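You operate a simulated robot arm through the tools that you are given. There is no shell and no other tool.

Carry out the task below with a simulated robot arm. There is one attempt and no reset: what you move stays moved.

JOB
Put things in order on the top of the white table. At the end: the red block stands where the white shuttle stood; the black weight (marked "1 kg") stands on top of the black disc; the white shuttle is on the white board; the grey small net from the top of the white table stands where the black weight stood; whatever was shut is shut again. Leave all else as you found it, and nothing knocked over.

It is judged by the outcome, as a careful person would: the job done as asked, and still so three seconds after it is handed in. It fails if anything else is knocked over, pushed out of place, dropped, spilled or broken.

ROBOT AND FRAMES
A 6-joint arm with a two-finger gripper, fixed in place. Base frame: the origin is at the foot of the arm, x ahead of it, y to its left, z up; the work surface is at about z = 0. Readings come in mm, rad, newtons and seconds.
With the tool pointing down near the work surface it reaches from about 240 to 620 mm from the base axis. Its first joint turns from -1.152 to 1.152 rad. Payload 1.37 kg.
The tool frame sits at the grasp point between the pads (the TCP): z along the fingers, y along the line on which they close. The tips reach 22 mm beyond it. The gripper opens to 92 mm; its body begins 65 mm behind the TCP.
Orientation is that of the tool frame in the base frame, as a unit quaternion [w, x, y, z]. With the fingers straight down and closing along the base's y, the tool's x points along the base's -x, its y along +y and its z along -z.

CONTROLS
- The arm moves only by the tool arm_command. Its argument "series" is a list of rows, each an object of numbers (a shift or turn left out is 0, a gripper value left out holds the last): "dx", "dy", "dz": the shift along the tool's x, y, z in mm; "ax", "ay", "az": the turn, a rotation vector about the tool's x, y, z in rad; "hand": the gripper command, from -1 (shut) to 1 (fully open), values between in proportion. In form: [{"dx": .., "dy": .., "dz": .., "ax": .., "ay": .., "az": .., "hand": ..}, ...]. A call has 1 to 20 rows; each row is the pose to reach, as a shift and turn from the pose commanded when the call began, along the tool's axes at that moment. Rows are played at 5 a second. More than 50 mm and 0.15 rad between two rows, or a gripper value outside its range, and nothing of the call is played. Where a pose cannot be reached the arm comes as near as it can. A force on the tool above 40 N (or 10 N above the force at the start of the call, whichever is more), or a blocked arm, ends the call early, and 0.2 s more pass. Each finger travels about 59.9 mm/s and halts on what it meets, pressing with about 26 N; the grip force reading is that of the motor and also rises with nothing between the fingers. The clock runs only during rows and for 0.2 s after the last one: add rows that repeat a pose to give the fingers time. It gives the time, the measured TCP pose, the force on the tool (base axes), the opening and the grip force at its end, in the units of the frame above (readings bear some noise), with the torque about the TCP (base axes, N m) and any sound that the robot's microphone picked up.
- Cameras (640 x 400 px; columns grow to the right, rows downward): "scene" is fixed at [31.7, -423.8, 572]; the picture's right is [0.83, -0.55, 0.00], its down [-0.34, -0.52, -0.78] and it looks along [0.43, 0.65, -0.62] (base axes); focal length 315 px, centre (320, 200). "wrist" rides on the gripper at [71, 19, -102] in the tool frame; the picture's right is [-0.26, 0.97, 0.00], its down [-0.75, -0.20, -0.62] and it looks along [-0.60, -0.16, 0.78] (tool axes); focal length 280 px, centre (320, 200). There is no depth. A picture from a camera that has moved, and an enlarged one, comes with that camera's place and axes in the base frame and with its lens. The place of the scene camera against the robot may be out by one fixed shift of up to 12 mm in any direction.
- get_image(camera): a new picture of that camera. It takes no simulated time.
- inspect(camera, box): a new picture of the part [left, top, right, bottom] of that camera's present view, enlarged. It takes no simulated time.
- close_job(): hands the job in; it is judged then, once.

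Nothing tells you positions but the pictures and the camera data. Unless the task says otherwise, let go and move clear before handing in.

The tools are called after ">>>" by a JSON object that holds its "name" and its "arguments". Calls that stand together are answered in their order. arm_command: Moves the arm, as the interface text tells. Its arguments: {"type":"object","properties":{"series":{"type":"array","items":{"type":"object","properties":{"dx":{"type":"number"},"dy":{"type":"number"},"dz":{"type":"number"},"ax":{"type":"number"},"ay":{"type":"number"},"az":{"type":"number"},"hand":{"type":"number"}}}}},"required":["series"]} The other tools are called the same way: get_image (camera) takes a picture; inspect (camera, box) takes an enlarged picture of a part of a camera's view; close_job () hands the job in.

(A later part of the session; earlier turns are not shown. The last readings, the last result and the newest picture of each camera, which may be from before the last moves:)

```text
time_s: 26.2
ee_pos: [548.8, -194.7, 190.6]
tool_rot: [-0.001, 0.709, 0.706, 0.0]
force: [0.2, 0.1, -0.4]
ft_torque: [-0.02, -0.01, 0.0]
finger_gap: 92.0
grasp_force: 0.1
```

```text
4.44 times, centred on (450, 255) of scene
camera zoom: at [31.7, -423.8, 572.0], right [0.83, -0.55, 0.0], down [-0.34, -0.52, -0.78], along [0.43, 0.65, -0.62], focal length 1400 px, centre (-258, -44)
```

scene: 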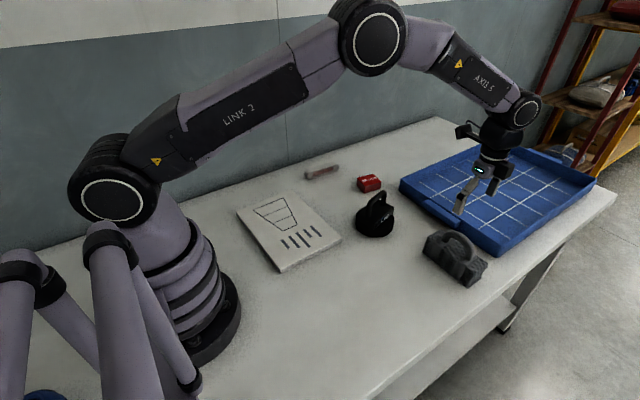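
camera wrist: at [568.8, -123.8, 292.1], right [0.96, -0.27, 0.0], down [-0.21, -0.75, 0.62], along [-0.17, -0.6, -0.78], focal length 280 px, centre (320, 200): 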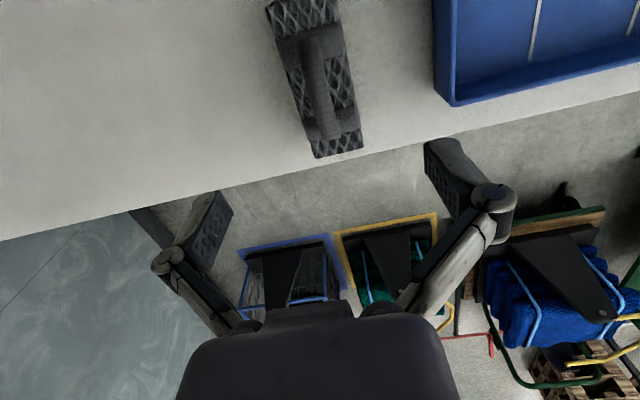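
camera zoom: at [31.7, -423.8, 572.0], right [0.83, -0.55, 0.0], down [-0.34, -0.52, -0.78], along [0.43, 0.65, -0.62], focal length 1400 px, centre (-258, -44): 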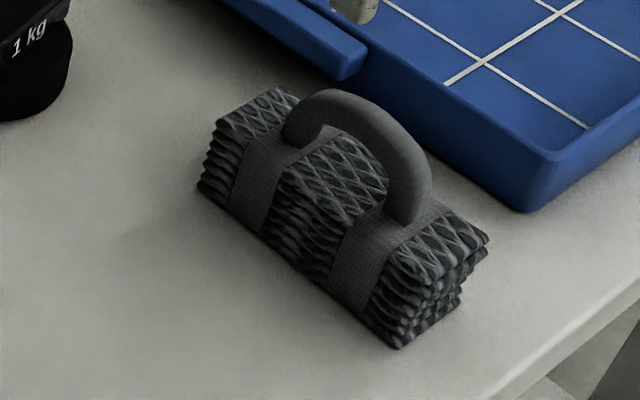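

The net's handle bar is at x about 552, y about -194, with its centre at z about 86. The tray wall is well clear at x about 640. I'll descend with a partly closed opening to straddle the handle.

>>> {"name": "arm_command", "arguments": {"series": [{"dy": 1.5, "dz": 0, "hand": 0.4}, {"dy": 1.5, "dz": 20, "hand": 0.4}, {"dy": 1.5, "dz": 40, "hand": 0.4}, {"dy": 1.5, "dz": 60, "hand": 0.4}, {"dy": 1.5, "dz": 70, "hand": 0.4}, {"dy": 1.5, "dz": 75, "hand": 0.4}, {"dy": 1.5, "dz": 75, "hand": 0.4}]}}

>>> {"name": "get_image", "arguments": {"camera": "wrist"}}

>>> {"name": "inspect", "arguments": {"camera": "scene", "box": [400, 160, 540, 300]}}

```text
time_s: 27.8
ee_pos: [550.3, -194.4, 115.1]
tool_rot: [-0.001, 0.708, 0.706, 0.001]
force: [-0.2, 0.1, -0.2]
ft_torque: [0.02, -0.01, 0.02]
finger_gap: 64.6
grasp_force: 0.0
```

```text
taken
camera wrist: at [570.5, -123.4, 217.1], right [0.96, -0.26, 0.0], down [-0.21, -0.75, 0.62], along [-0.16, -0.6, -0.78], focal length 280 px, centre (320, 200)
```

wrist: 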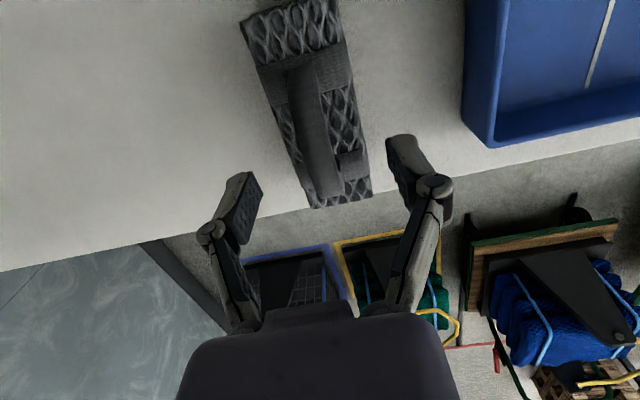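

```text
2.86 times, centred on (470, 230) of scene
camera zoom: at [31.7, -423.8, 572.0], right [0.83, -0.55, 0.0], down [-0.34, -0.52, -0.78], along [0.43, 0.65, -0.62], focal length 900 px, centre (-109, 114)
```

zoom: 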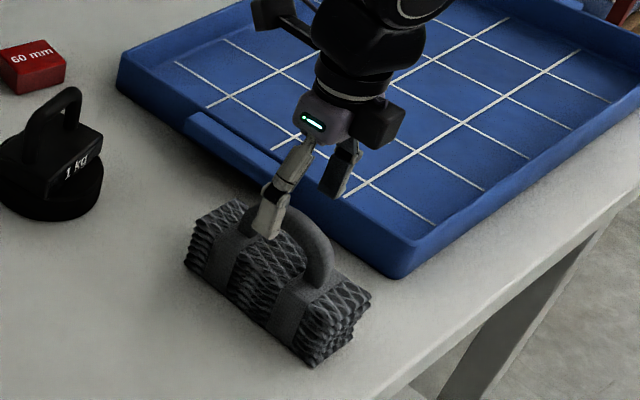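

>>> {"name": "arm_command", "arguments": {"series": [{"dz": 10, "hand": 0.4}, {"dz": 20, "hand": 0.4}, {"dz": 27, "hand": 0.4}, {"dz": 32, "hand": 0.4}, {"dz": 32, "hand": 0.4}]}}

>>> {"name": "get_image", "arguments": {"camera": "wrist"}}

>>> {"name": "inspect", "arguments": {"camera": "scene", "box": [400, 160, 540, 300]}}

```text
time_s: 29.0
ee_pos: [550.2, -193.9, 84.4]
tool_rot: [-0.001, 0.708, 0.706, 0.0]
force: [-0.8, -0.4, 0.0]
ft_torque: [0.03, 0.02, -0.02]
finger_gap: 64.4
grasp_force: 0.1
```

```text
taken
camera wrist: at [571.0, -122.5, 185.8], right [0.96, -0.26, 0.0], down [-0.21, -0.75, 0.62], along [-0.16, -0.6, -0.78], focal length 280 px, centre (320, 200)
```

wrist: 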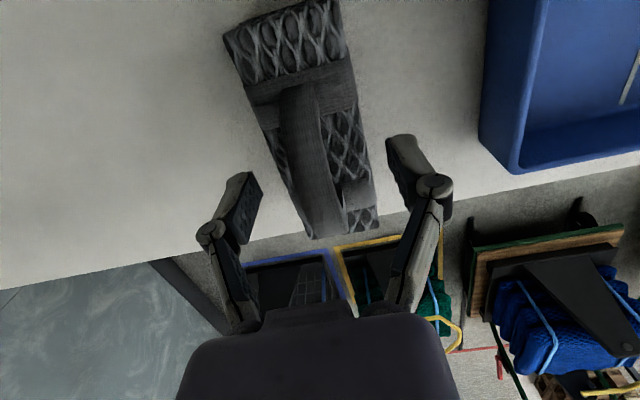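

```text
2.86 times, centred on (470, 230) of scene
camera zoom: at [31.7, -423.8, 572.0], right [0.83, -0.55, 0.0], down [-0.34, -0.52, -0.78], along [0.43, 0.65, -0.62], focal length 900 px, centre (-109, 114)
```

zoom: 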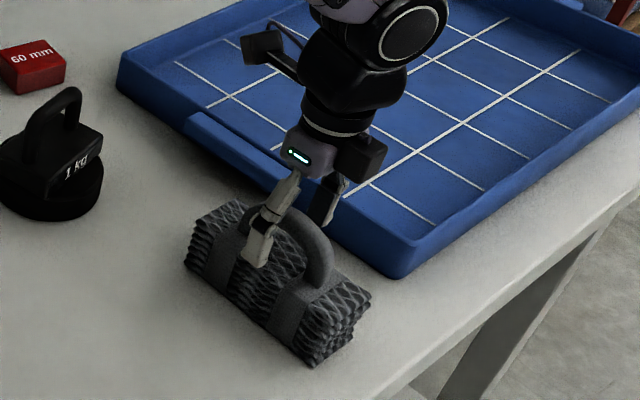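

The handle's midpoint coincides with the TCP, so I'll close on it.

>>> {"name": "arm_command", "arguments": {"series": [{"hand": 0}, {"hand": -0.5}, {"hand": -1}, {"hand": -1}, {"hand": -1}]}}

>>> {"name": "get_image", "arguments": {"camera": "wrist"}}

>>> {"name": "inspect", "arguments": {"camera": "scene", "box": [400, 160, 540, 300]}}

```text
time_s: 30.2
ee_pos: [550.1, -193.8, 83.9]
tool_rot: [0.001, 0.708, 0.706, 0.0]
force: [-0.1, -0.3, 0.4]
ft_torque: [0.01, 0.01, 0.0]
finger_gap: 11.9
grasp_force: 26.1
```

```text
taken
camera wrist: at [570.9, -122.5, 185.9], right [0.96, -0.26, 0.0], down [-0.21, -0.75, 0.62], along [-0.16, -0.6, -0.78], focal length 280 px, centre (320, 200)
```

wrist: 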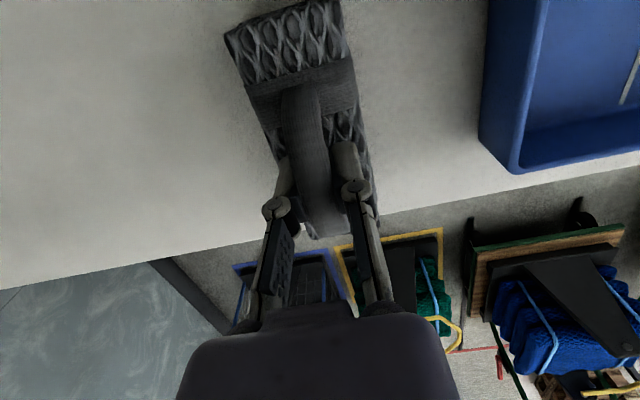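

```text
2.86 times, centred on (470, 230) of scene
camera zoom: at [31.7, -423.8, 572.0], right [0.83, -0.55, 0.0], down [-0.34, -0.52, -0.78], along [0.43, 0.65, -0.62], focal length 900 px, centre (-109, 114)
```

zoom: 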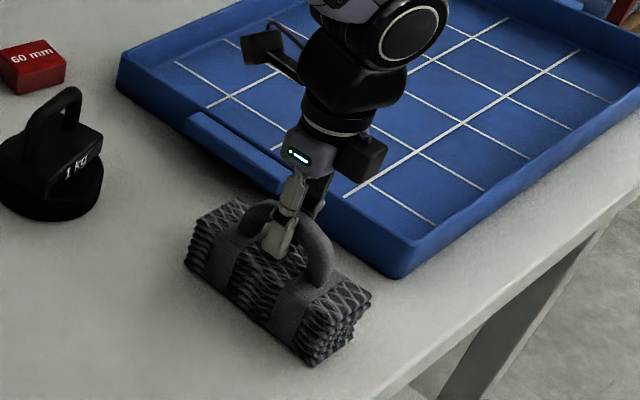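

>>> {"name": "arm_command", "arguments": {"series": [{"dz": -3, "hand": -1}, {"dz": -8}, {"dz": -16}, {"dz": -26}, {"dz": -36}, {"dz": -45}, {"dz": -45}]}}

>>> {"name": "get_image", "arguments": {"camera": "wrist"}}

>>> {"name": "inspect", "arguments": {"camera": "scene", "box": [400, 160, 540, 300]}}

```text
time_s: 31.8
ee_pos: [549.6, -194.2, 128.0]
tool_rot: [0.0, 0.708, 0.706, 0.0]
force: [0.1, -0.1, -0.9]
ft_torque: [-0.02, 0.0, -0.02]
finger_gap: 11.9
grasp_force: 26.0
```

```text
taken
camera wrist: at [570.3, -123.0, 230.8], right [0.96, -0.26, 0.0], down [-0.21, -0.75, 0.62], along [-0.16, -0.6, -0.78], focal length 280 px, centre (320, 200)
```

wrist: 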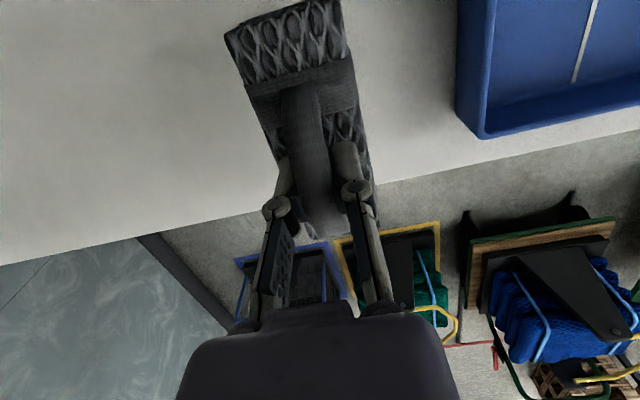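

```text
2.86 times, centred on (470, 230) of scene
camera zoom: at [31.7, -423.8, 572.0], right [0.83, -0.55, 0.0], down [-0.34, -0.52, -0.78], along [0.43, 0.65, -0.62], focal length 900 px, centre (-109, 114)
```

zoom: 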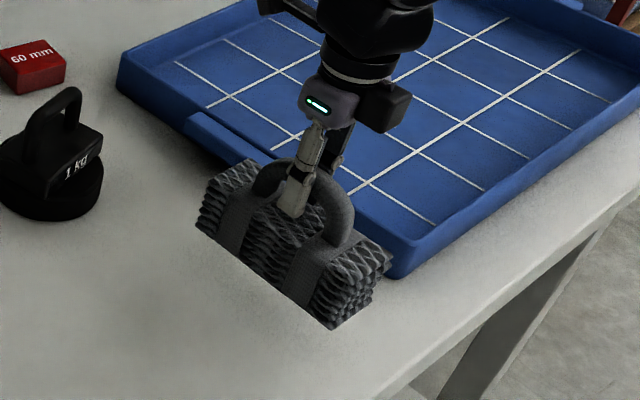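

The net lifts level. I'll carry it to the weight's old spot at (333, -171).

>>> {"name": "arm_command", "arguments": {"series": [{"dx": 1, "dy": -8, "hand": -1}, {"dx": 2.5, "dy": -24}, {"dx": 4.5, "dy": -44}, {"dx": 6.7, "dy": -64}, {"dx": 8.7, "dy": -84}, {"dx": 10.8, "dy": -104}, {"dx": 13, "dy": -124}, {"dx": 15, "dy": -144}, {"dx": 17, "dy": -164}, {"dx": 19.1, "dy": -184}, {"dx": 21, "dy": -202}, {"dx": 22.2, "dy": -213}, {"dx": 22.7, "dy": -218.5}, {"dx": 22.7, "dy": -218.5}]}}

>>> {"name": "get_image", "arguments": {"camera": "wrist"}}

>>> {"name": "get_image", "arguments": {"camera": "scene"}}

```text
time_s: 34.8
ee_pos: [332.2, -170.5, 129.3]
tool_rot: [0.0, 0.708, 0.706, 0.0]
force: [0.7, 0.1, -1.1]
ft_torque: [0.02, 0.02, -0.02]
finger_gap: 11.7
grasp_force: 26.2
```

```text
taken
camera wrist: at [352.5, -100.1, 230.7], right [0.96, -0.26, 0.0], down [-0.21, -0.75, 0.63], along [-0.16, -0.6, -0.78], focal length 280 px, centre (320, 200)
```

wrist: 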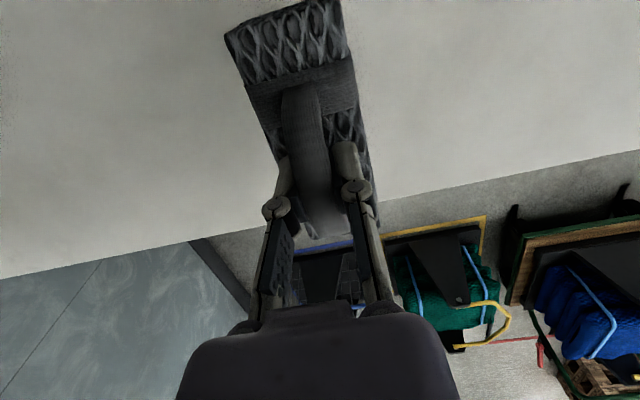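

```text
taken
```

scene: 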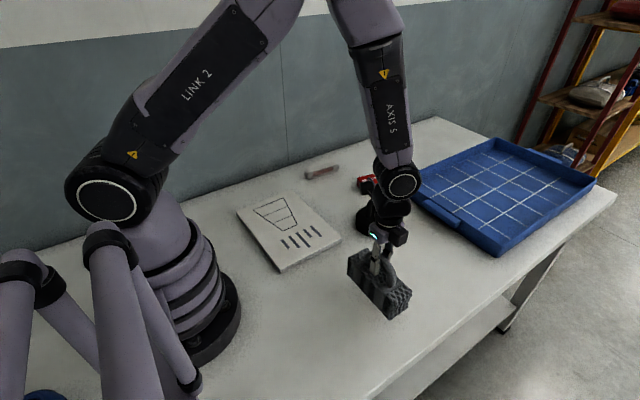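

I'll lower it 41 mm, then finish in small steps.

>>> {"name": "arm_command", "arguments": {"series": [{"dz": 10, "hand": -1}, {"dz": 20}, {"dz": 30}, {"dz": 37}, {"dz": 41}, {"dz": 42}, {"dz": 42}]}}

>>> {"name": "inspect", "arguments": {"camera": "scene", "box": [320, 220, 440, 330]}}

```text
time_s: 36.4
ee_pos: [332.1, -171.4, 88.0]
tool_rot: [0.0, 0.708, 0.707, 0.0]
force: [0.0, -0.7, -0.4]
ft_torque: [-0.03, 0.03, 0.03]
finger_gap: 11.9
grasp_force: 25.9
```

```text
3.64 times, centred on (380, 275) of scene
camera zoom: at [31.7, -423.8, 572.0], right [0.83, -0.55, 0.0], down [-0.34, -0.52, -0.78], along [0.43, 0.65, -0.62], focal length 1145 px, centre (102, -73)
```

zoom: 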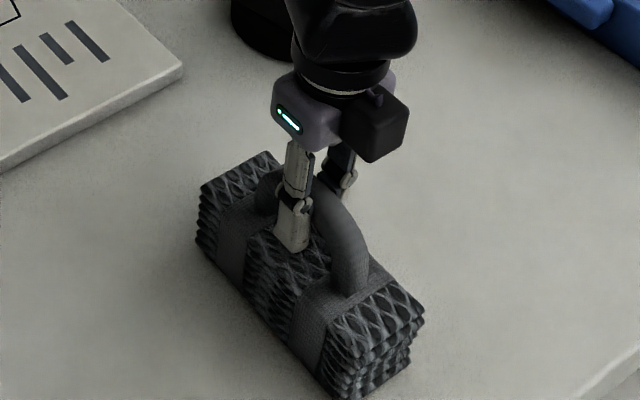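

>>> {"name": "arm_command", "arguments": {"series": [{"dz": 1, "hand": -1}, {"dz": 2}, {"dz": 2.5}, {"dz": 2.5}]}}

```text
time_s: 37.4
ee_pos: [332.3, -171.4, 83.6]
tool_rot: [0.0, 0.708, 0.706, 0.0]
force: [-3.5, 2.9, 12.3]
ft_torque: [0.01, 0.01, 0.0]
finger_gap: 11.9
grasp_force: 25.7
```

The net touches the table. I'll relieve the push slightly, then release.

>>> {"name": "arm_command", "arguments": {"series": [{"dz": -0.6, "hand": -1}, {"dz": -0.6, "hand": -1}]}}

```text
time_s: 38.0
ee_pos: [333.3, -169.9, 83.9]
tool_rot: [-0.001, 0.708, 0.706, 0.0]
force: [-1.1, -0.8, 0.9]
ft_torque: [-0.05, -0.03, -0.01]
finger_gap: 11.5
grasp_force: 26.7
```

>>> {"name": "arm_command", "arguments": {"series": [{"hand": -0.6}, {"hand": -0.3}, {"hand": 0}, {"hand": 0.2}, {"hand": 0.2}]}}

>>> {"name": "inspect", "arguments": {"camera": "scene", "box": [320, 220, 440, 330]}}

>>> {"name": "get_image", "arguments": {"camera": "wrist"}}

```text
time_s: 39.2
ee_pos: [332.0, -171.2, 83.8]
tool_rot: [-0.001, 0.707, 0.707, 0.0]
force: [-0.2, -0.6, 0.2]
ft_torque: [-0.02, 0.0, 0.0]
finger_gap: 55.2
grasp_force: 0.1
```

```text
3.64 times, centred on (380, 275) of scene
camera zoom: at [31.7, -423.8, 572.0], right [0.83, -0.55, 0.0], down [-0.34, -0.52, -0.78], along [0.43, 0.65, -0.62], focal length 1145 px, centre (102, -73)
```

zoom: 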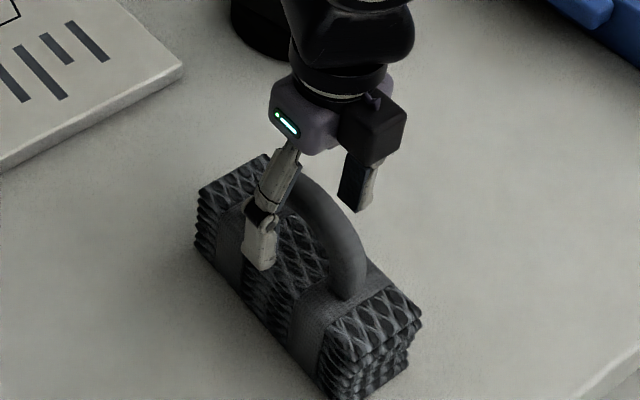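

```text
taken
camera wrist: at [352.1, -100.0, 186.1], right [0.96, -0.26, 0.0], down [-0.21, -0.75, 0.62], along [-0.16, -0.6, -0.78], focal length 280 px, centre (320, 200)
```

wrist: 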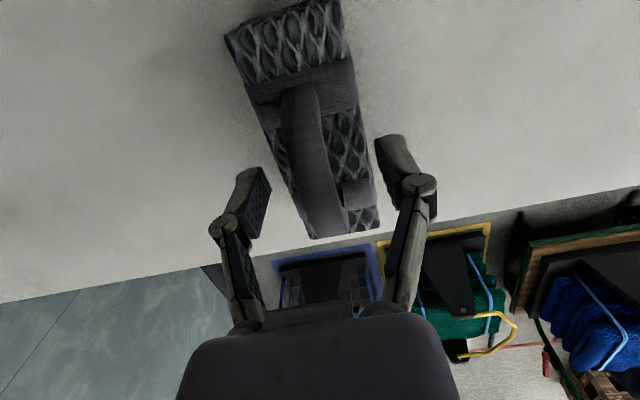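

The net stands at the weight's old spot and is released. Now I'll rise and travel to hover over the shuttle at about (511, 289), turning to its yaw.

>>> {"name": "arm_command", "arguments": {"series": [{"dz": -15, "hand": 0.2}, {"dz": -35, "hand": 0.2}, {"dz": -60, "hand": 0.4}, {"dz": -85, "hand": 0.4}, {"dz": -110, "hand": 0.4}, {"dx": 20, "dy": 7.8, "dz": -110, "az": -0.07}, {"dx": 50, "dy": 19.4, "dz": -110, "az": -0.17}, {"dx": 85, "dy": 33, "dz": -110, "az": -0.28}, {"dx": 120, "dy": 46.5, "dz": -110, "az": -0.39}, {"dx": 155, "dy": 60, "dz": -110, "az": -0.5}, {"dx": 190, "dy": 73.6, "dz": -110, "az": -0.61}, {"dx": 225, "dy": 87.2, "dz": -110, "az": -0.72}, {"dx": 260, "dy": 100.8, "dz": -110, "az": -0.83}, {"dx": 295, "dy": 114.3, "dz": -110, "az": -0.94}, {"dx": 330, "dy": 127.9, "dz": -110, "az": -1.05}, {"dx": 365, "dy": 141.5, "dz": -110, "az": -1.17}, {"dx": 400, "dy": 155, "dz": -110, "az": -1.29}, {"dx": 435, "dy": 168.6, "dz": -110, "az": -1.4}, {"dx": 460.6, "dy": 178.5, "dz": -110, "az": -1.49}, {"dx": 460.6, "dy": 178.5, "dz": -110, "az": -1.49}]}}

>>> {"name": "get_image", "arguments": {"camera": "wrist"}}

>>> {"name": "get_image", "arguments": {"camera": "scene"}}

```text
time_s: 43.4
ee_pos: [512.4, 289.1, 196.2]
tool_rot: [0.0, 0.04, 0.999, 0.0]
force: [0.3, 1.0, -0.1]
ft_torque: [0.04, 0.01, 0.03]
finger_gap: 64.4
grasp_force: 0.1
```

```text
taken
camera wrist: at [443.9, 314.0, 297.5], right [0.34, 0.94, 0.0], down [0.73, -0.26, 0.62], along [0.59, -0.21, -0.78], focal length 280 px, centre (320, 200)
```

wrist: 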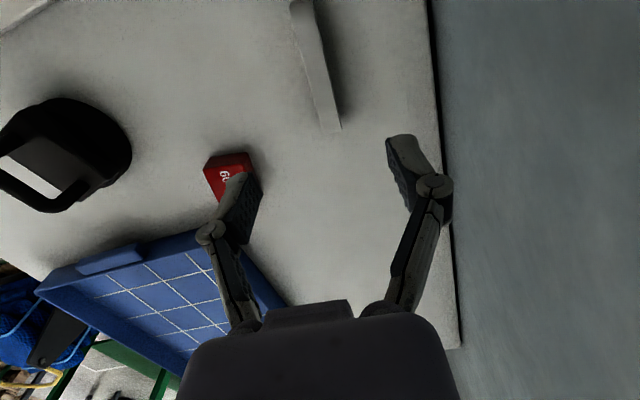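

```text
taken
```

scene: 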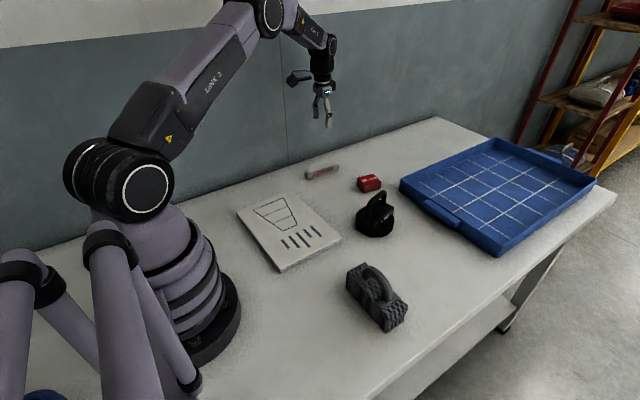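

>>> {"name": "inspect", "arguments": {"camera": "wrist", "box": [250, 0, 410, 140]}}

```text
2.86 times, centred on (330, 70) of wrist
camera zoom: at [443.9, 314.0, 297.5], right [0.34, 0.94, 0.0], down [0.73, -0.26, 0.62], along [0.59, -0.21, -0.78], focal length 801 px, centre (291, 571)
```

zoom: 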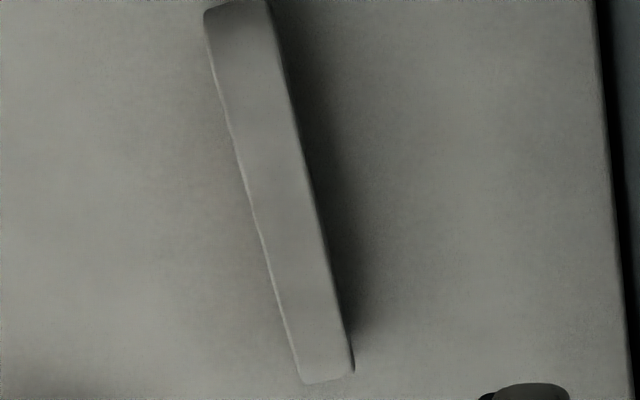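

The shuttle's centre measures (513, 289), its yaw is about -0.075 and the TCP is right above it. I'll descend in two stages.

>>> {"name": "arm_command", "arguments": {"series": [{"dz": 25, "hand": 0.3}, {"dz": 50}, {"dz": 75}, {"dz": 100}, {"dz": 120}, {"dz": 135}, {"dz": 140}, {"dz": 140}]}}

>>> {"name": "get_image", "arguments": {"camera": "wrist"}}

>>> {"name": "inspect", "arguments": {"camera": "scene", "box": [270, 110, 390, 200]}}

```text
time_s: 45.2
ee_pos: [511.1, 289.2, 55.1]
tool_rot: [0.0, 0.041, 0.999, 0.0]
force: [-0.4, -0.1, -0.1]
ft_torque: [0.01, 0.01, -0.02]
finger_gap: 60.0
grasp_force: 0.0
```

```text
taken
camera wrist: at [443.2, 314.0, 156.7], right [0.34, 0.94, 0.0], down [0.73, -0.27, 0.63], along [0.59, -0.21, -0.78], focal length 280 px, centre (320, 200)
```

wrist: 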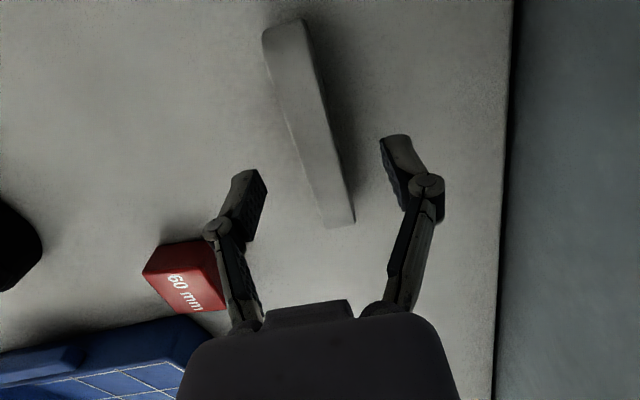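

```text
4.44 times, centred on (330, 155) of scene
camera zoom: at [31.7, -423.8, 572.0], right [0.83, -0.55, 0.0], down [-0.34, -0.52, -0.78], along [0.43, 0.65, -0.62], focal length 1400 px, centre (276, 400)
```

zoom: 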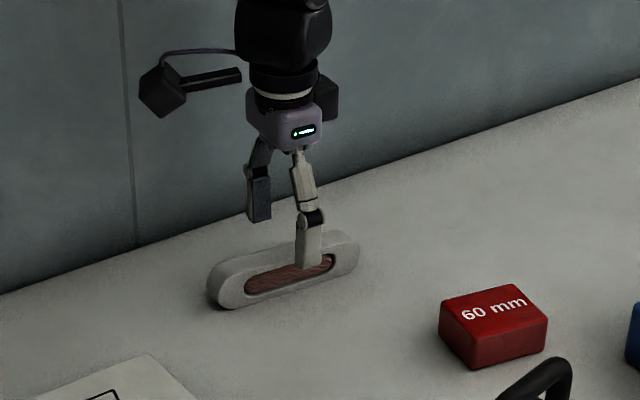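

>>> {"name": "arm_command", "arguments": {"series": [{"dz": 10, "hand": 0.3}, {"dz": 18}, {"dz": 24}, {"dz": 27}, {"dz": 27}]}}

>>> {"name": "get_image", "arguments": {"camera": "wrist"}}

>>> {"name": "inspect", "arguments": {"camera": "scene", "box": [270, 110, 390, 200]}}

```text
time_s: 46.4
ee_pos: [511.2, 289.1, 28.4]
tool_rot: [0.0, 0.041, 0.999, 0.0]
force: [-0.1, -0.1, 0.5]
ft_torque: [0.04, 0.01, 0.03]
finger_gap: 59.8
grasp_force: 0.1
```

```text
taken
camera wrist: at [442.6, 314.6, 129.6], right [0.34, 0.94, 0.0], down [0.73, -0.27, 0.63], along [0.59, -0.21, -0.78], focal length 280 px, centre (320, 200)
```

wrist: 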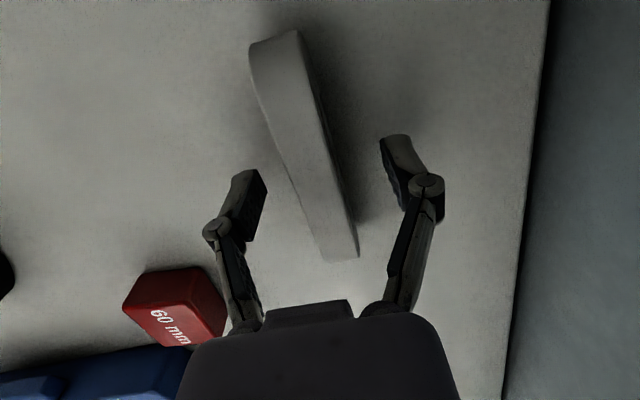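

```text
4.44 times, centred on (330, 155) of scene
camera zoom: at [31.7, -423.8, 572.0], right [0.83, -0.55, 0.0], down [-0.34, -0.52, -0.78], along [0.43, 0.65, -0.62], focal length 1400 px, centre (276, 400)
```

zoom: 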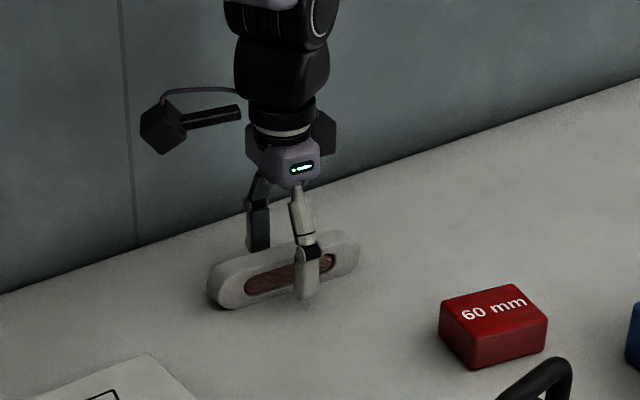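

The shuttle sits midway between the fingers. I'll close on it.

>>> {"name": "arm_command", "arguments": {"series": [{"hand": 0}, {"hand": -0.3}, {"hand": -0.6}, {"hand": -1}, {"hand": -1}, {"hand": -1}]}}

>>> {"name": "get_image", "arguments": {"camera": "wrist"}}

>>> {"name": "inspect", "arguments": {"camera": "scene", "box": [270, 110, 390, 200]}}

```text
time_s: 47.8
ee_pos: [511.4, 288.7, 28.2]
tool_rot: [-0.001, 0.041, 0.999, 0.0]
force: [0.6, -0.1, 1.3]
ft_torque: [0.05, 0.01, -0.01]
finger_gap: 18.9
grasp_force: 26.0
```

```text
taken
camera wrist: at [442.6, 314.6, 129.7], right [0.34, 0.94, 0.0], down [0.73, -0.27, 0.63], along [0.59, -0.21, -0.78], focal length 280 px, centre (320, 200)
```

wrist: 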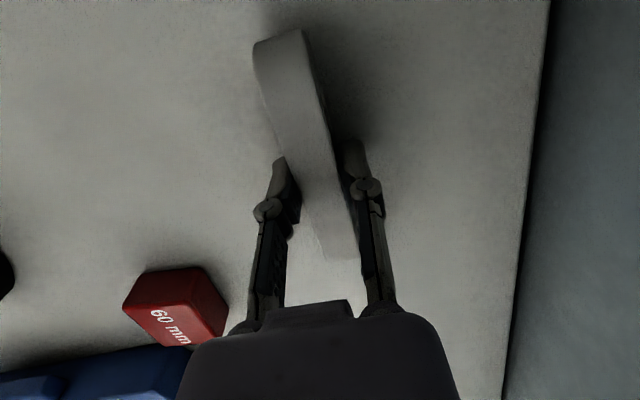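

```text
4.44 times, centred on (330, 155) of scene
camera zoom: at [31.7, -423.8, 572.0], right [0.83, -0.55, 0.0], down [-0.34, -0.52, -0.78], along [0.43, 0.65, -0.62], focal length 1400 px, centre (276, 400)
```

zoom: 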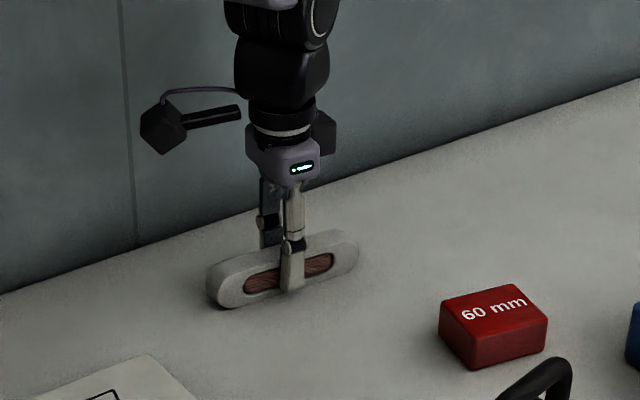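

The shuttle is held at a gap of 18.9 mm. I'll lift and check it.

>>> {"name": "arm_command", "arguments": {"series": [{"dz": -3, "hand": -1}, {"dz": -8}, {"dz": -16}, {"dz": -26}, {"dz": -38}, {"dz": -50}, {"dz": -50}]}}

>>> {"name": "get_image", "arguments": {"camera": "wrist"}}

>>> {"name": "inspect", "arguments": {"camera": "scene", "box": [270, 110, 390, 200]}}

```text
time_s: 49.4
ee_pos: [510.7, 290.7, 77.8]
tool_rot: [-0.001, 0.041, 0.999, 0.0]
force: [-0.1, -0.5, -0.1]
ft_torque: [-0.01, 0.0, 0.02]
finger_gap: 18.8
grasp_force: 25.9
```

```text
taken
camera wrist: at [442.4, 314.8, 179.7], right [0.34, 0.94, 0.0], down [0.73, -0.27, 0.62], along [0.59, -0.21, -0.78], focal length 280 px, centre (320, 200)
```

wrist: 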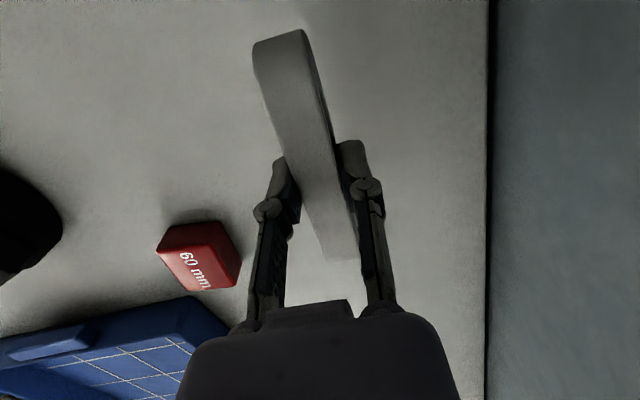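

```text
4.44 times, centred on (330, 155) of scene
camera zoom: at [31.7, -423.8, 572.0], right [0.83, -0.55, 0.0], down [-0.34, -0.52, -0.78], along [0.43, 0.65, -0.62], focal length 1400 px, centre (276, 400)
```

zoom: 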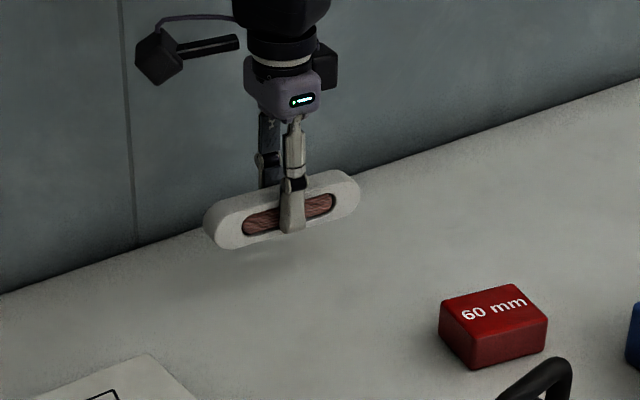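

The shuttle hangs level. I'll carry it over the white board to around (305, 135).

>>> {"name": "arm_command", "arguments": {"series": [{"dx": 6, "dy": -5.3, "hand": -1}, {"dx": 20, "dy": -17.6}, {"dx": 37, "dy": -32.6}, {"dx": 54, "dy": -47.5}, {"dx": 71, "dy": -62.5}, {"dx": 88, "dy": -77.5}, {"dx": 105, "dy": -92.4}, {"dx": 122, "dy": -107.4}, {"dx": 139, "dy": -122.4}, {"dx": 156, "dy": -137.3}, {"dx": 172, "dy": -151.4}, {"dx": 186, "dy": -163.7}, {"dx": 193.7, "dy": -170.5}, {"dx": 193.7, "dy": -170.5}]}}

>>> {"name": "get_image", "arguments": {"camera": "wrist"}}

>>> {"name": "get_image", "arguments": {"camera": "scene"}}

>>> {"name": "inspect", "arguments": {"camera": "scene", "box": [220, 160, 360, 280]}}

```text
time_s: 52.4
ee_pos: [304.7, 134.2, 78.7]
tool_rot: [0.0, 0.04, 0.999, 0.001]
force: [0.0, 0.2, -0.1]
ft_torque: [0.01, -0.01, 0.01]
finger_gap: 18.9
grasp_force: 26.0
```

```text
taken
camera wrist: at [236.9, 160.2, 179.4], right [0.34, 0.94, 0.0], down [0.73, -0.27, 0.63], along [0.59, -0.21, -0.78], focal length 280 px, centre (320, 200)
```

wrist: 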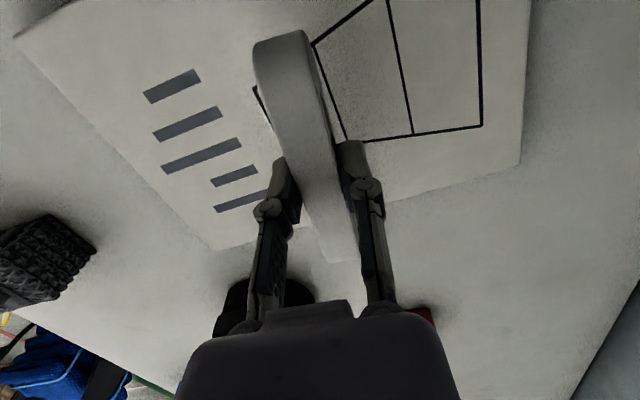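

```text
taken
```

scene: 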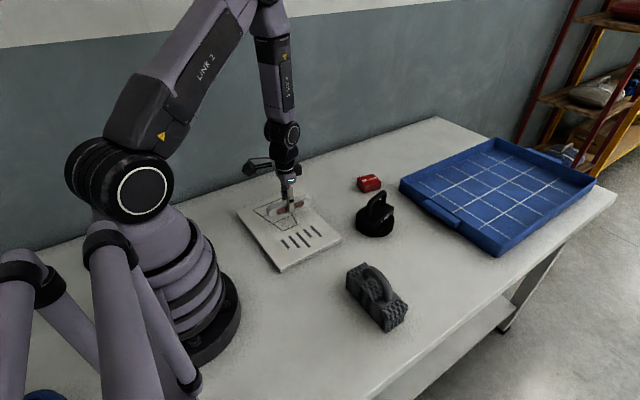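

```text
3.33 times, centred on (290, 220) of scene
camera zoom: at [31.7, -423.8, 572.0], right [0.83, -0.55, 0.0], down [-0.34, -0.52, -0.78], along [0.43, 0.65, -0.62], focal length 1050 px, centre (420, 133)
```

zoom: 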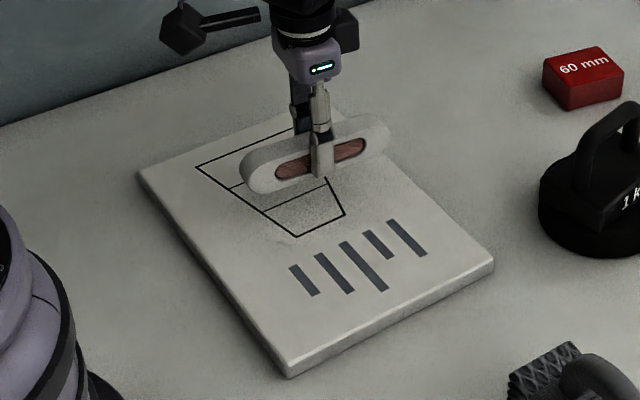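

The shuttle is over the board. I'll shift 8 mm toward the board's centre and lower it.

>>> {"name": "arm_command", "arguments": {"series": [{"dx": 8, "dz": 5, "hand": -1}, {"dx": 8, "dz": 14}, {"dx": 8, "dz": 22}, {"dx": 8, "dz": 29}, {"dx": 8, "dz": 34}, {"dx": 8, "dz": 34}]}}

>>> {"name": "inspect", "arguments": {"camera": "scene", "box": [220, 160, 360, 280]}}

```text
time_s: 53.8
ee_pos: [297.2, 134.6, 44.4]
tool_rot: [0.0, 0.042, 0.999, 0.0]
force: [-1.7, -1.6, 19.9]
ft_torque: [-0.05, 0.08, 0.03]
finger_gap: 19.1
grasp_force: 26.5
```

```text
3.33 times, centred on (290, 220) of scene
camera zoom: at [31.6, -423.8, 572.0], right [0.83, -0.55, 0.0], down [-0.34, -0.52, -0.78], along [0.43, 0.65, -0.62], focal length 1050 px, centre (420, 133)
```

zoom: 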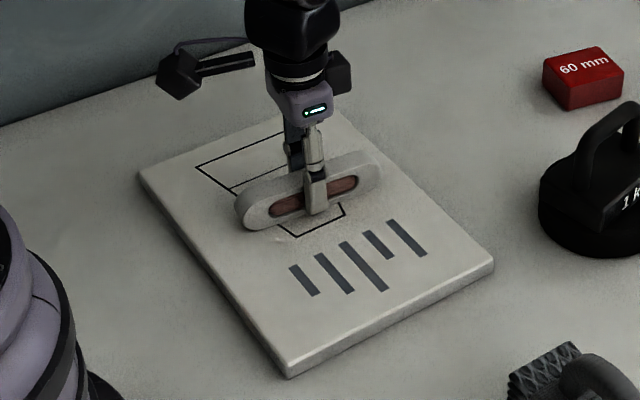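

Contact came early because the board is about 16 mm thick. I'll relieve the push before releasing.

>>> {"name": "arm_command", "arguments": {"series": [{"dz": -0.8, "hand": -1}, {"dz": -0.8, "hand": -1}]}}

>>> {"name": "get_image", "arguments": {"camera": "wrist"}}

```text
time_s: 54.4
ee_pos: [297.7, 134.2, 43.6]
tool_rot: [0.001, 0.041, 0.999, 0.0]
force: [0.3, -0.2, 1.4]
ft_torque: [-0.02, -0.06, -0.03]
finger_gap: 18.9
grasp_force: 26.0
```

```text
taken
camera wrist: at [228.8, 160.6, 145.6], right [0.34, 0.94, 0.0], down [0.73, -0.27, 0.62], along [0.59, -0.21, -0.78], focal length 280 px, centre (320, 200)
```

wrist: 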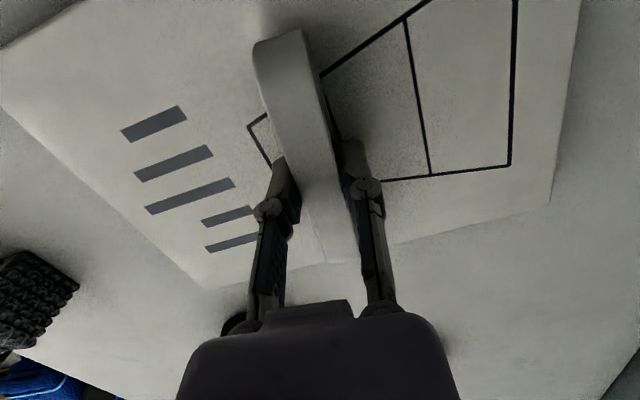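

>>> {"name": "arm_command", "arguments": {"series": [{"hand": -0.5}, {"hand": -0.4}, {"hand": -0.2}, {"hand": 0}, {"hand": 0.2}, {"hand": 0.2}]}}

>>> {"name": "inspect", "arguments": {"camera": "scene", "box": [220, 160, 360, 280]}}

>>> {"name": "get_image", "arguments": {"camera": "wrist"}}

```text
time_s: 55.8
ee_pos: [298.1, 134.9, 43.7]
tool_rot: [0.0, 0.041, 0.999, 0.0]
force: [0.0, -0.7, 0.7]
ft_torque: [0.04, 0.0, 0.0]
finger_gap: 55.2
grasp_force: 0.0
```

```text
3.33 times, centred on (290, 220) of scene
camera zoom: at [31.7, -423.8, 572.0], right [0.83, -0.55, 0.0], down [-0.34, -0.52, -0.78], along [0.43, 0.65, -0.62], focal length 1050 px, centre (420, 133)
```

zoom: 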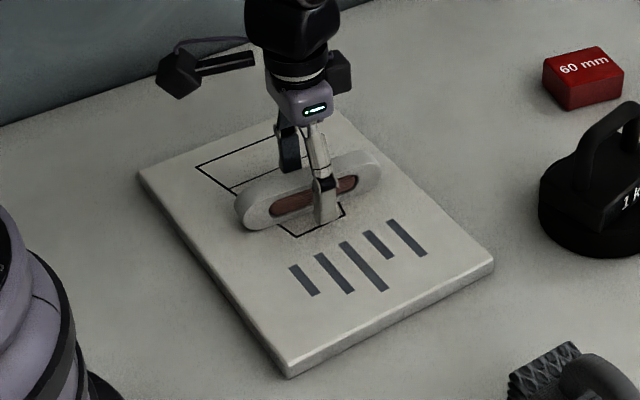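

```text
taken
camera wrist: at [228.8, 160.6, 145.9], right [0.34, 0.94, 0.0], down [0.73, -0.27, 0.62], along [0.59, -0.21, -0.78], focal length 280 px, centre (320, 200)
```

wrist: 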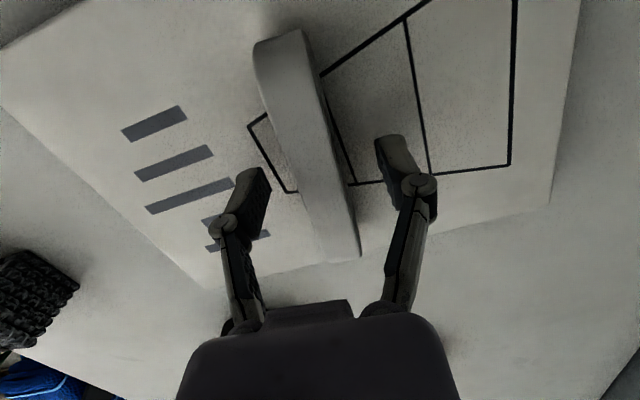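

The shuttle stands on the board. Next I'll rise and go to hover near the red block.

>>> {"name": "arm_command", "arguments": {"series": [{"dz": -15, "hand": 0.2}, {"dz": -38}, {"dz": -64}, {"dz": -90}, {"dx": -12, "dy": 1.6, "dz": -90, "az": 0.005, "hand": 0.7}, {"dx": -36, "dy": 4.9, "dz": -90, "az": 0.015}, {"dx": -61, "dy": 8.3, "dz": -90, "az": 0.025}, {"dx": -87, "dy": 11.8, "dz": -90, "az": 0.036}, {"dx": -113, "dy": 15.4, "dz": -90, "az": 0.047}, {"dx": -139, "dy": 18.9, "dz": -90, "az": 0.058}, {"dx": -165, "dy": 22.4, "dz": -90, "az": 0.069}, {"dx": -191, "dy": 26, "dz": -90, "az": 0.08}, {"dx": -217, "dy": 29.5, "dz": -90, "az": 0.09}, {"dx": -243, "dy": 33, "dz": -90, "az": 0.1}, {"dx": -267, "dy": 36.3, "dz": -90, "az": 0.11}, {"dx": -282, "dy": 38.3, "dz": -90, "az": 0.12}, {"dx": -289.7, "dy": 39.4, "dz": -90, "az": 0.12}, {"dx": -289.7, "dy": 39.4, "dz": -90, "az": 0.12}]}}

>>> {"name": "get_image", "arguments": {"camera": "wrist"}}

>>> {"name": "get_image", "arguments": {"camera": "scene"}}

>>> {"name": "inspect", "arguments": {"camera": "scene", "box": [220, 160, 360, 280]}}

```text
time_s: 59.6
ee_pos: [587.8, 151.2, 137.5]
tool_rot: [0.0, 0.101, 0.995, 0.0]
force: [0.0, -0.1, 0.4]
ft_torque: [-0.02, 0.03, 0.02]
finger_gap: 78.3
grasp_force: 0.1
```

```text
taken
camera wrist: at [523.9, 184.3, 237.8], right [0.45, 0.89, 0.0], down [0.7, -0.35, 0.62], along [0.56, -0.28, -0.78], focal length 280 px, centre (320, 200)
```

wrist: 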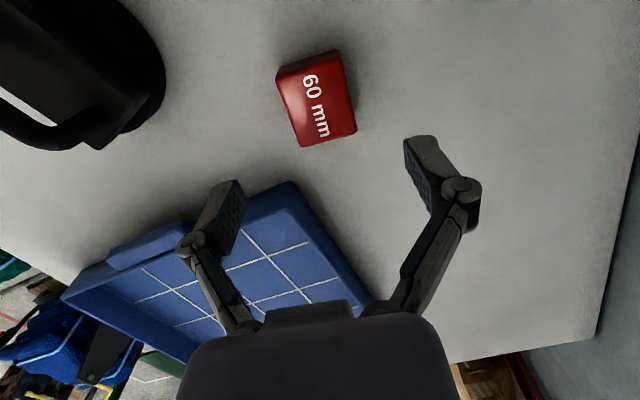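

```text
taken
```

scene: 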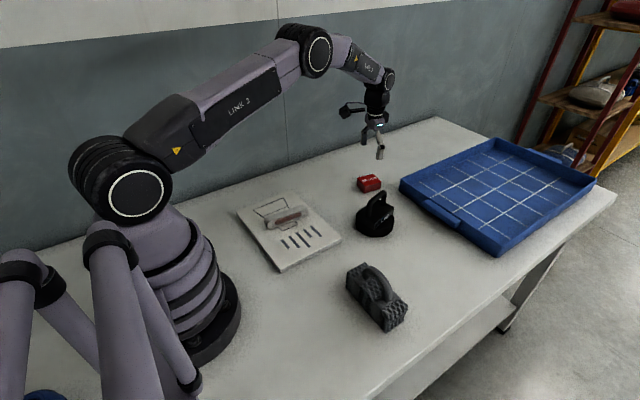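

```text
3.33 times, centred on (290, 220) of scene
camera zoom: at [31.7, -423.8, 572.0], right [0.83, -0.55, 0.0], down [-0.34, -0.52, -0.78], along [0.43, 0.65, -0.62], focal length 1050 px, centre (420, 133)
```

zoom: 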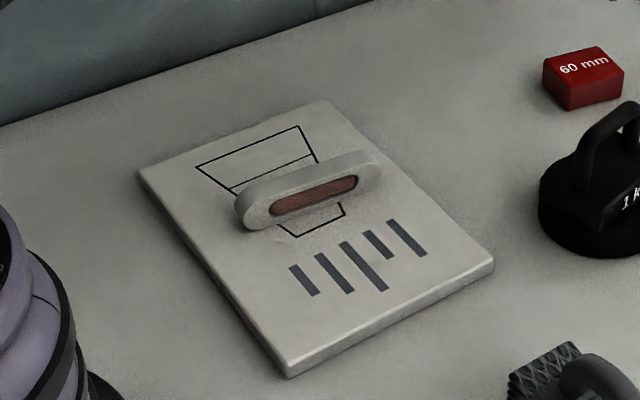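

>>> {"name": "inspect", "arguments": {"camera": "wrist", "box": [240, 30, 400, 170]}}

```text
2.86 times, centred on (320, 100) of wrist
camera zoom: at [523.9, 184.3, 237.8], right [0.45, 0.89, 0.0], down [0.7, -0.35, 0.62], along [0.56, -0.28, -0.78], focal length 801 px, centre (320, 486)
```

zoom: 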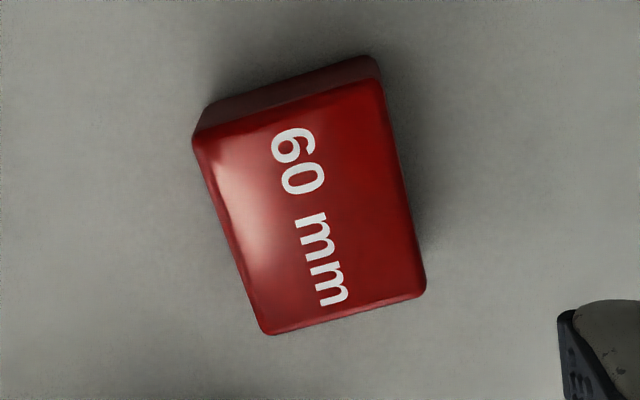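

The red block's centre is (593.6, 149) with yaw about -0.175. I'll adjust a little and descend in two stages.

>>> {"name": "arm_command", "arguments": {"series": [{"dx": -4.8, "dy": -1, "az": -0.027, "dz": 8, "hand": 0.8}, {"dx": -4.8, "dy": -1, "az": -0.027, "dz": 25}, {"dx": -4.8, "dy": -1, "az": -0.027, "dz": 45}, {"dx": -4.8, "dy": -1, "az": -0.027, "dz": 62}, {"dx": -4.8, "dy": -1, "az": -0.027, "dz": 72}, {"dx": -4.8, "dy": -1, "az": -0.027, "dz": 72}]}}

>>> {"name": "get_image", "arguments": {"camera": "wrist"}}

>>> {"name": "inspect", "arguments": {"camera": "scene", "box": [310, 110, 450, 230]}}

```text
time_s: 61.0
ee_pos: [592.8, 148.8, 61.0]
tool_rot: [0.0, 0.087, 0.996, 0.0]
force: [-0.7, -0.8, 0.1]
ft_torque: [0.0, 0.03, 0.02]
finger_gap: 82.8
grasp_force: 0.1
```

```text
taken
camera wrist: at [527.8, 180.4, 163.7], right [0.43, 0.9, 0.0], down [0.71, -0.33, 0.63], along [0.57, -0.27, -0.78], focal length 280 px, centre (320, 200)
```

wrist: 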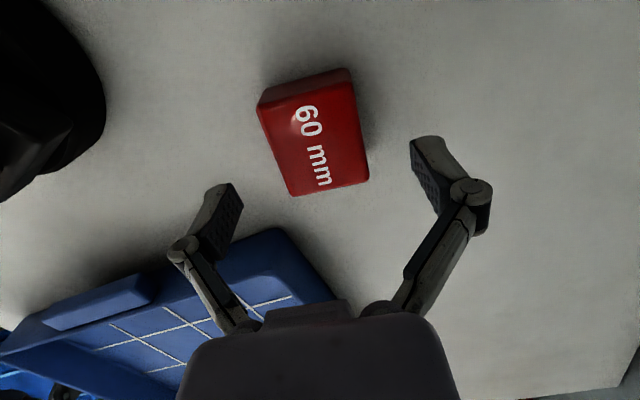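

```text
3.33 times, centred on (380, 170) of scene
camera zoom: at [31.7, -423.8, 572.0], right [0.83, -0.55, 0.0], down [-0.34, -0.52, -0.78], along [0.43, 0.65, -0.62], focal length 1050 px, centre (120, 300)
```

zoom: 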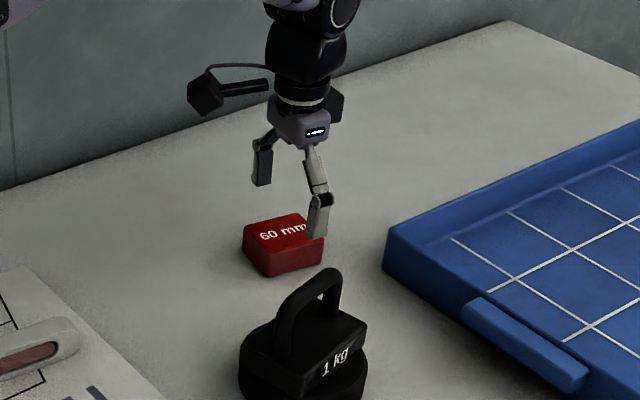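

>>> {"name": "arm_command", "arguments": {"series": [{"dz": 12, "hand": 0.8}, {"dz": 22}, {"dz": 30}, {"dz": 33.5}, {"dz": 33.5}]}}

>>> {"name": "get_image", "arguments": {"camera": "wrist"}}

>>> {"name": "inspect", "arguments": {"camera": "scene", "box": [310, 110, 450, 230]}}

```text
time_s: 62.2
ee_pos: [593.1, 149.8, 27.8]
tool_rot: [0.0, 0.087, 0.996, 0.0]
force: [-0.1, -0.5, 0.4]
ft_torque: [-0.02, 0.0, 0.01]
finger_gap: 82.7
grasp_force: 0.1
```

```text
taken
camera wrist: at [527.2, 181.0, 130.6], right [0.43, 0.9, 0.0], down [0.71, -0.33, 0.63], along [0.57, -0.27, -0.78], focal length 280 px, centre (320, 200)
```

wrist: 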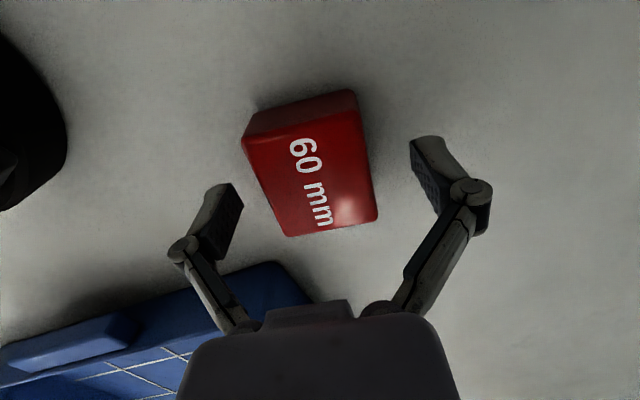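

```text
3.33 times, centred on (380, 170) of scene
camera zoom: at [31.7, -423.8, 572.0], right [0.83, -0.55, 0.0], down [-0.34, -0.52, -0.78], along [0.43, 0.65, -0.62], focal length 1050 px, centre (120, 300)
```

zoom: 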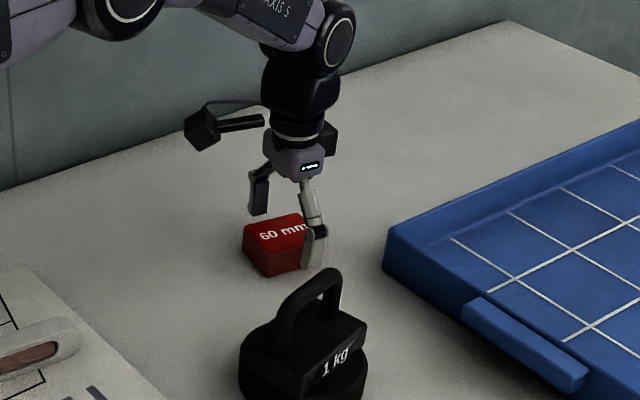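

The block is centred between the fingers, so I'll close.

>>> {"name": "arm_command", "arguments": {"series": [{"hand": 0.4}, {"hand": 0.1}, {"hand": -0.2}, {"hand": -1}, {"hand": -1}, {"hand": -1}]}}

>>> {"name": "get_image", "arguments": {"camera": "wrist"}}

```text
time_s: 63.6
ee_pos: [592.7, 149.7, 29.5]
tool_rot: [0.0, 0.087, 0.996, -0.001]
force: [-0.3, -0.1, 2.1]
ft_torque: [0.0, 0.06, 0.0]
finger_gap: 49.5
grasp_force: 26.1
```

```text
taken
camera wrist: at [527.2, 181.0, 130.7], right [0.43, 0.9, 0.0], down [0.71, -0.33, 0.63], along [0.57, -0.27, -0.78], focal length 280 px, centre (320, 200)
```

wrist: 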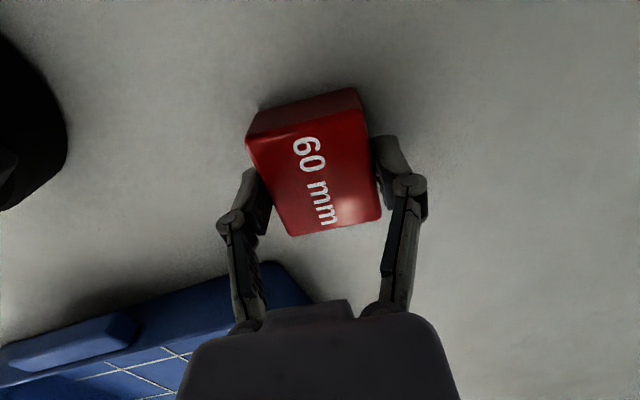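

>>> {"name": "arm_command", "arguments": {"series": [{"dz": -3, "hand": -1}, {"dz": -8}, {"dz": -16}, {"dz": -26}, {"dz": -38}, {"dz": -50}, {"dz": -50}]}}

>>> {"name": "get_image", "arguments": {"camera": "wrist"}}

>>> {"name": "inspect", "arguments": {"camera": "scene", "box": [310, 110, 450, 230]}}

```text
time_s: 65.2
ee_pos: [592.6, 150.5, 80.9]
tool_rot: [0.0, 0.087, 0.996, 0.0]
force: [-0.5, 0.4, 0.0]
ft_torque: [0.0, 0.02, 0.03]
finger_gap: 49.6
grasp_force: 25.8
```

```text
taken
camera wrist: at [526.5, 181.5, 182.1], right [0.43, 0.9, 0.0], down [0.71, -0.33, 0.62], along [0.57, -0.27, -0.78], focal length 280 px, centre (320, 200)
```

wrist: 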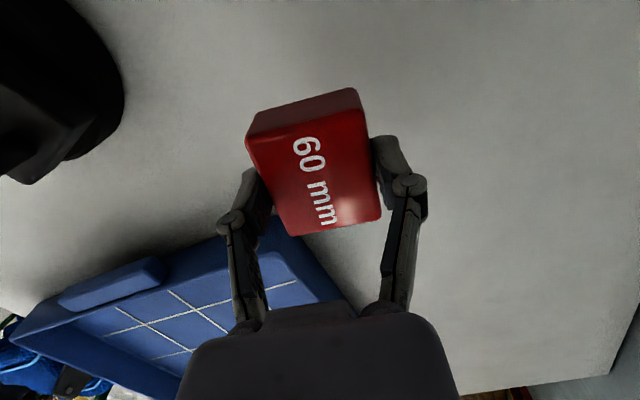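

```text
3.33 times, centred on (380, 170) of scene
camera zoom: at [31.7, -423.8, 572.0], right [0.83, -0.55, 0.0], down [-0.34, -0.52, -0.78], along [0.43, 0.65, -0.62], focal length 1050 px, centre (120, 300)
```

zoom: 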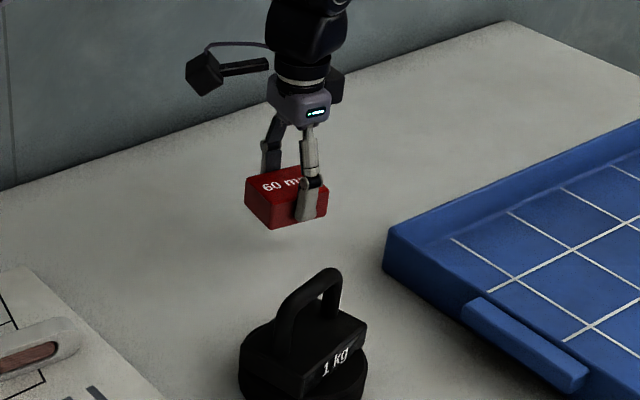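

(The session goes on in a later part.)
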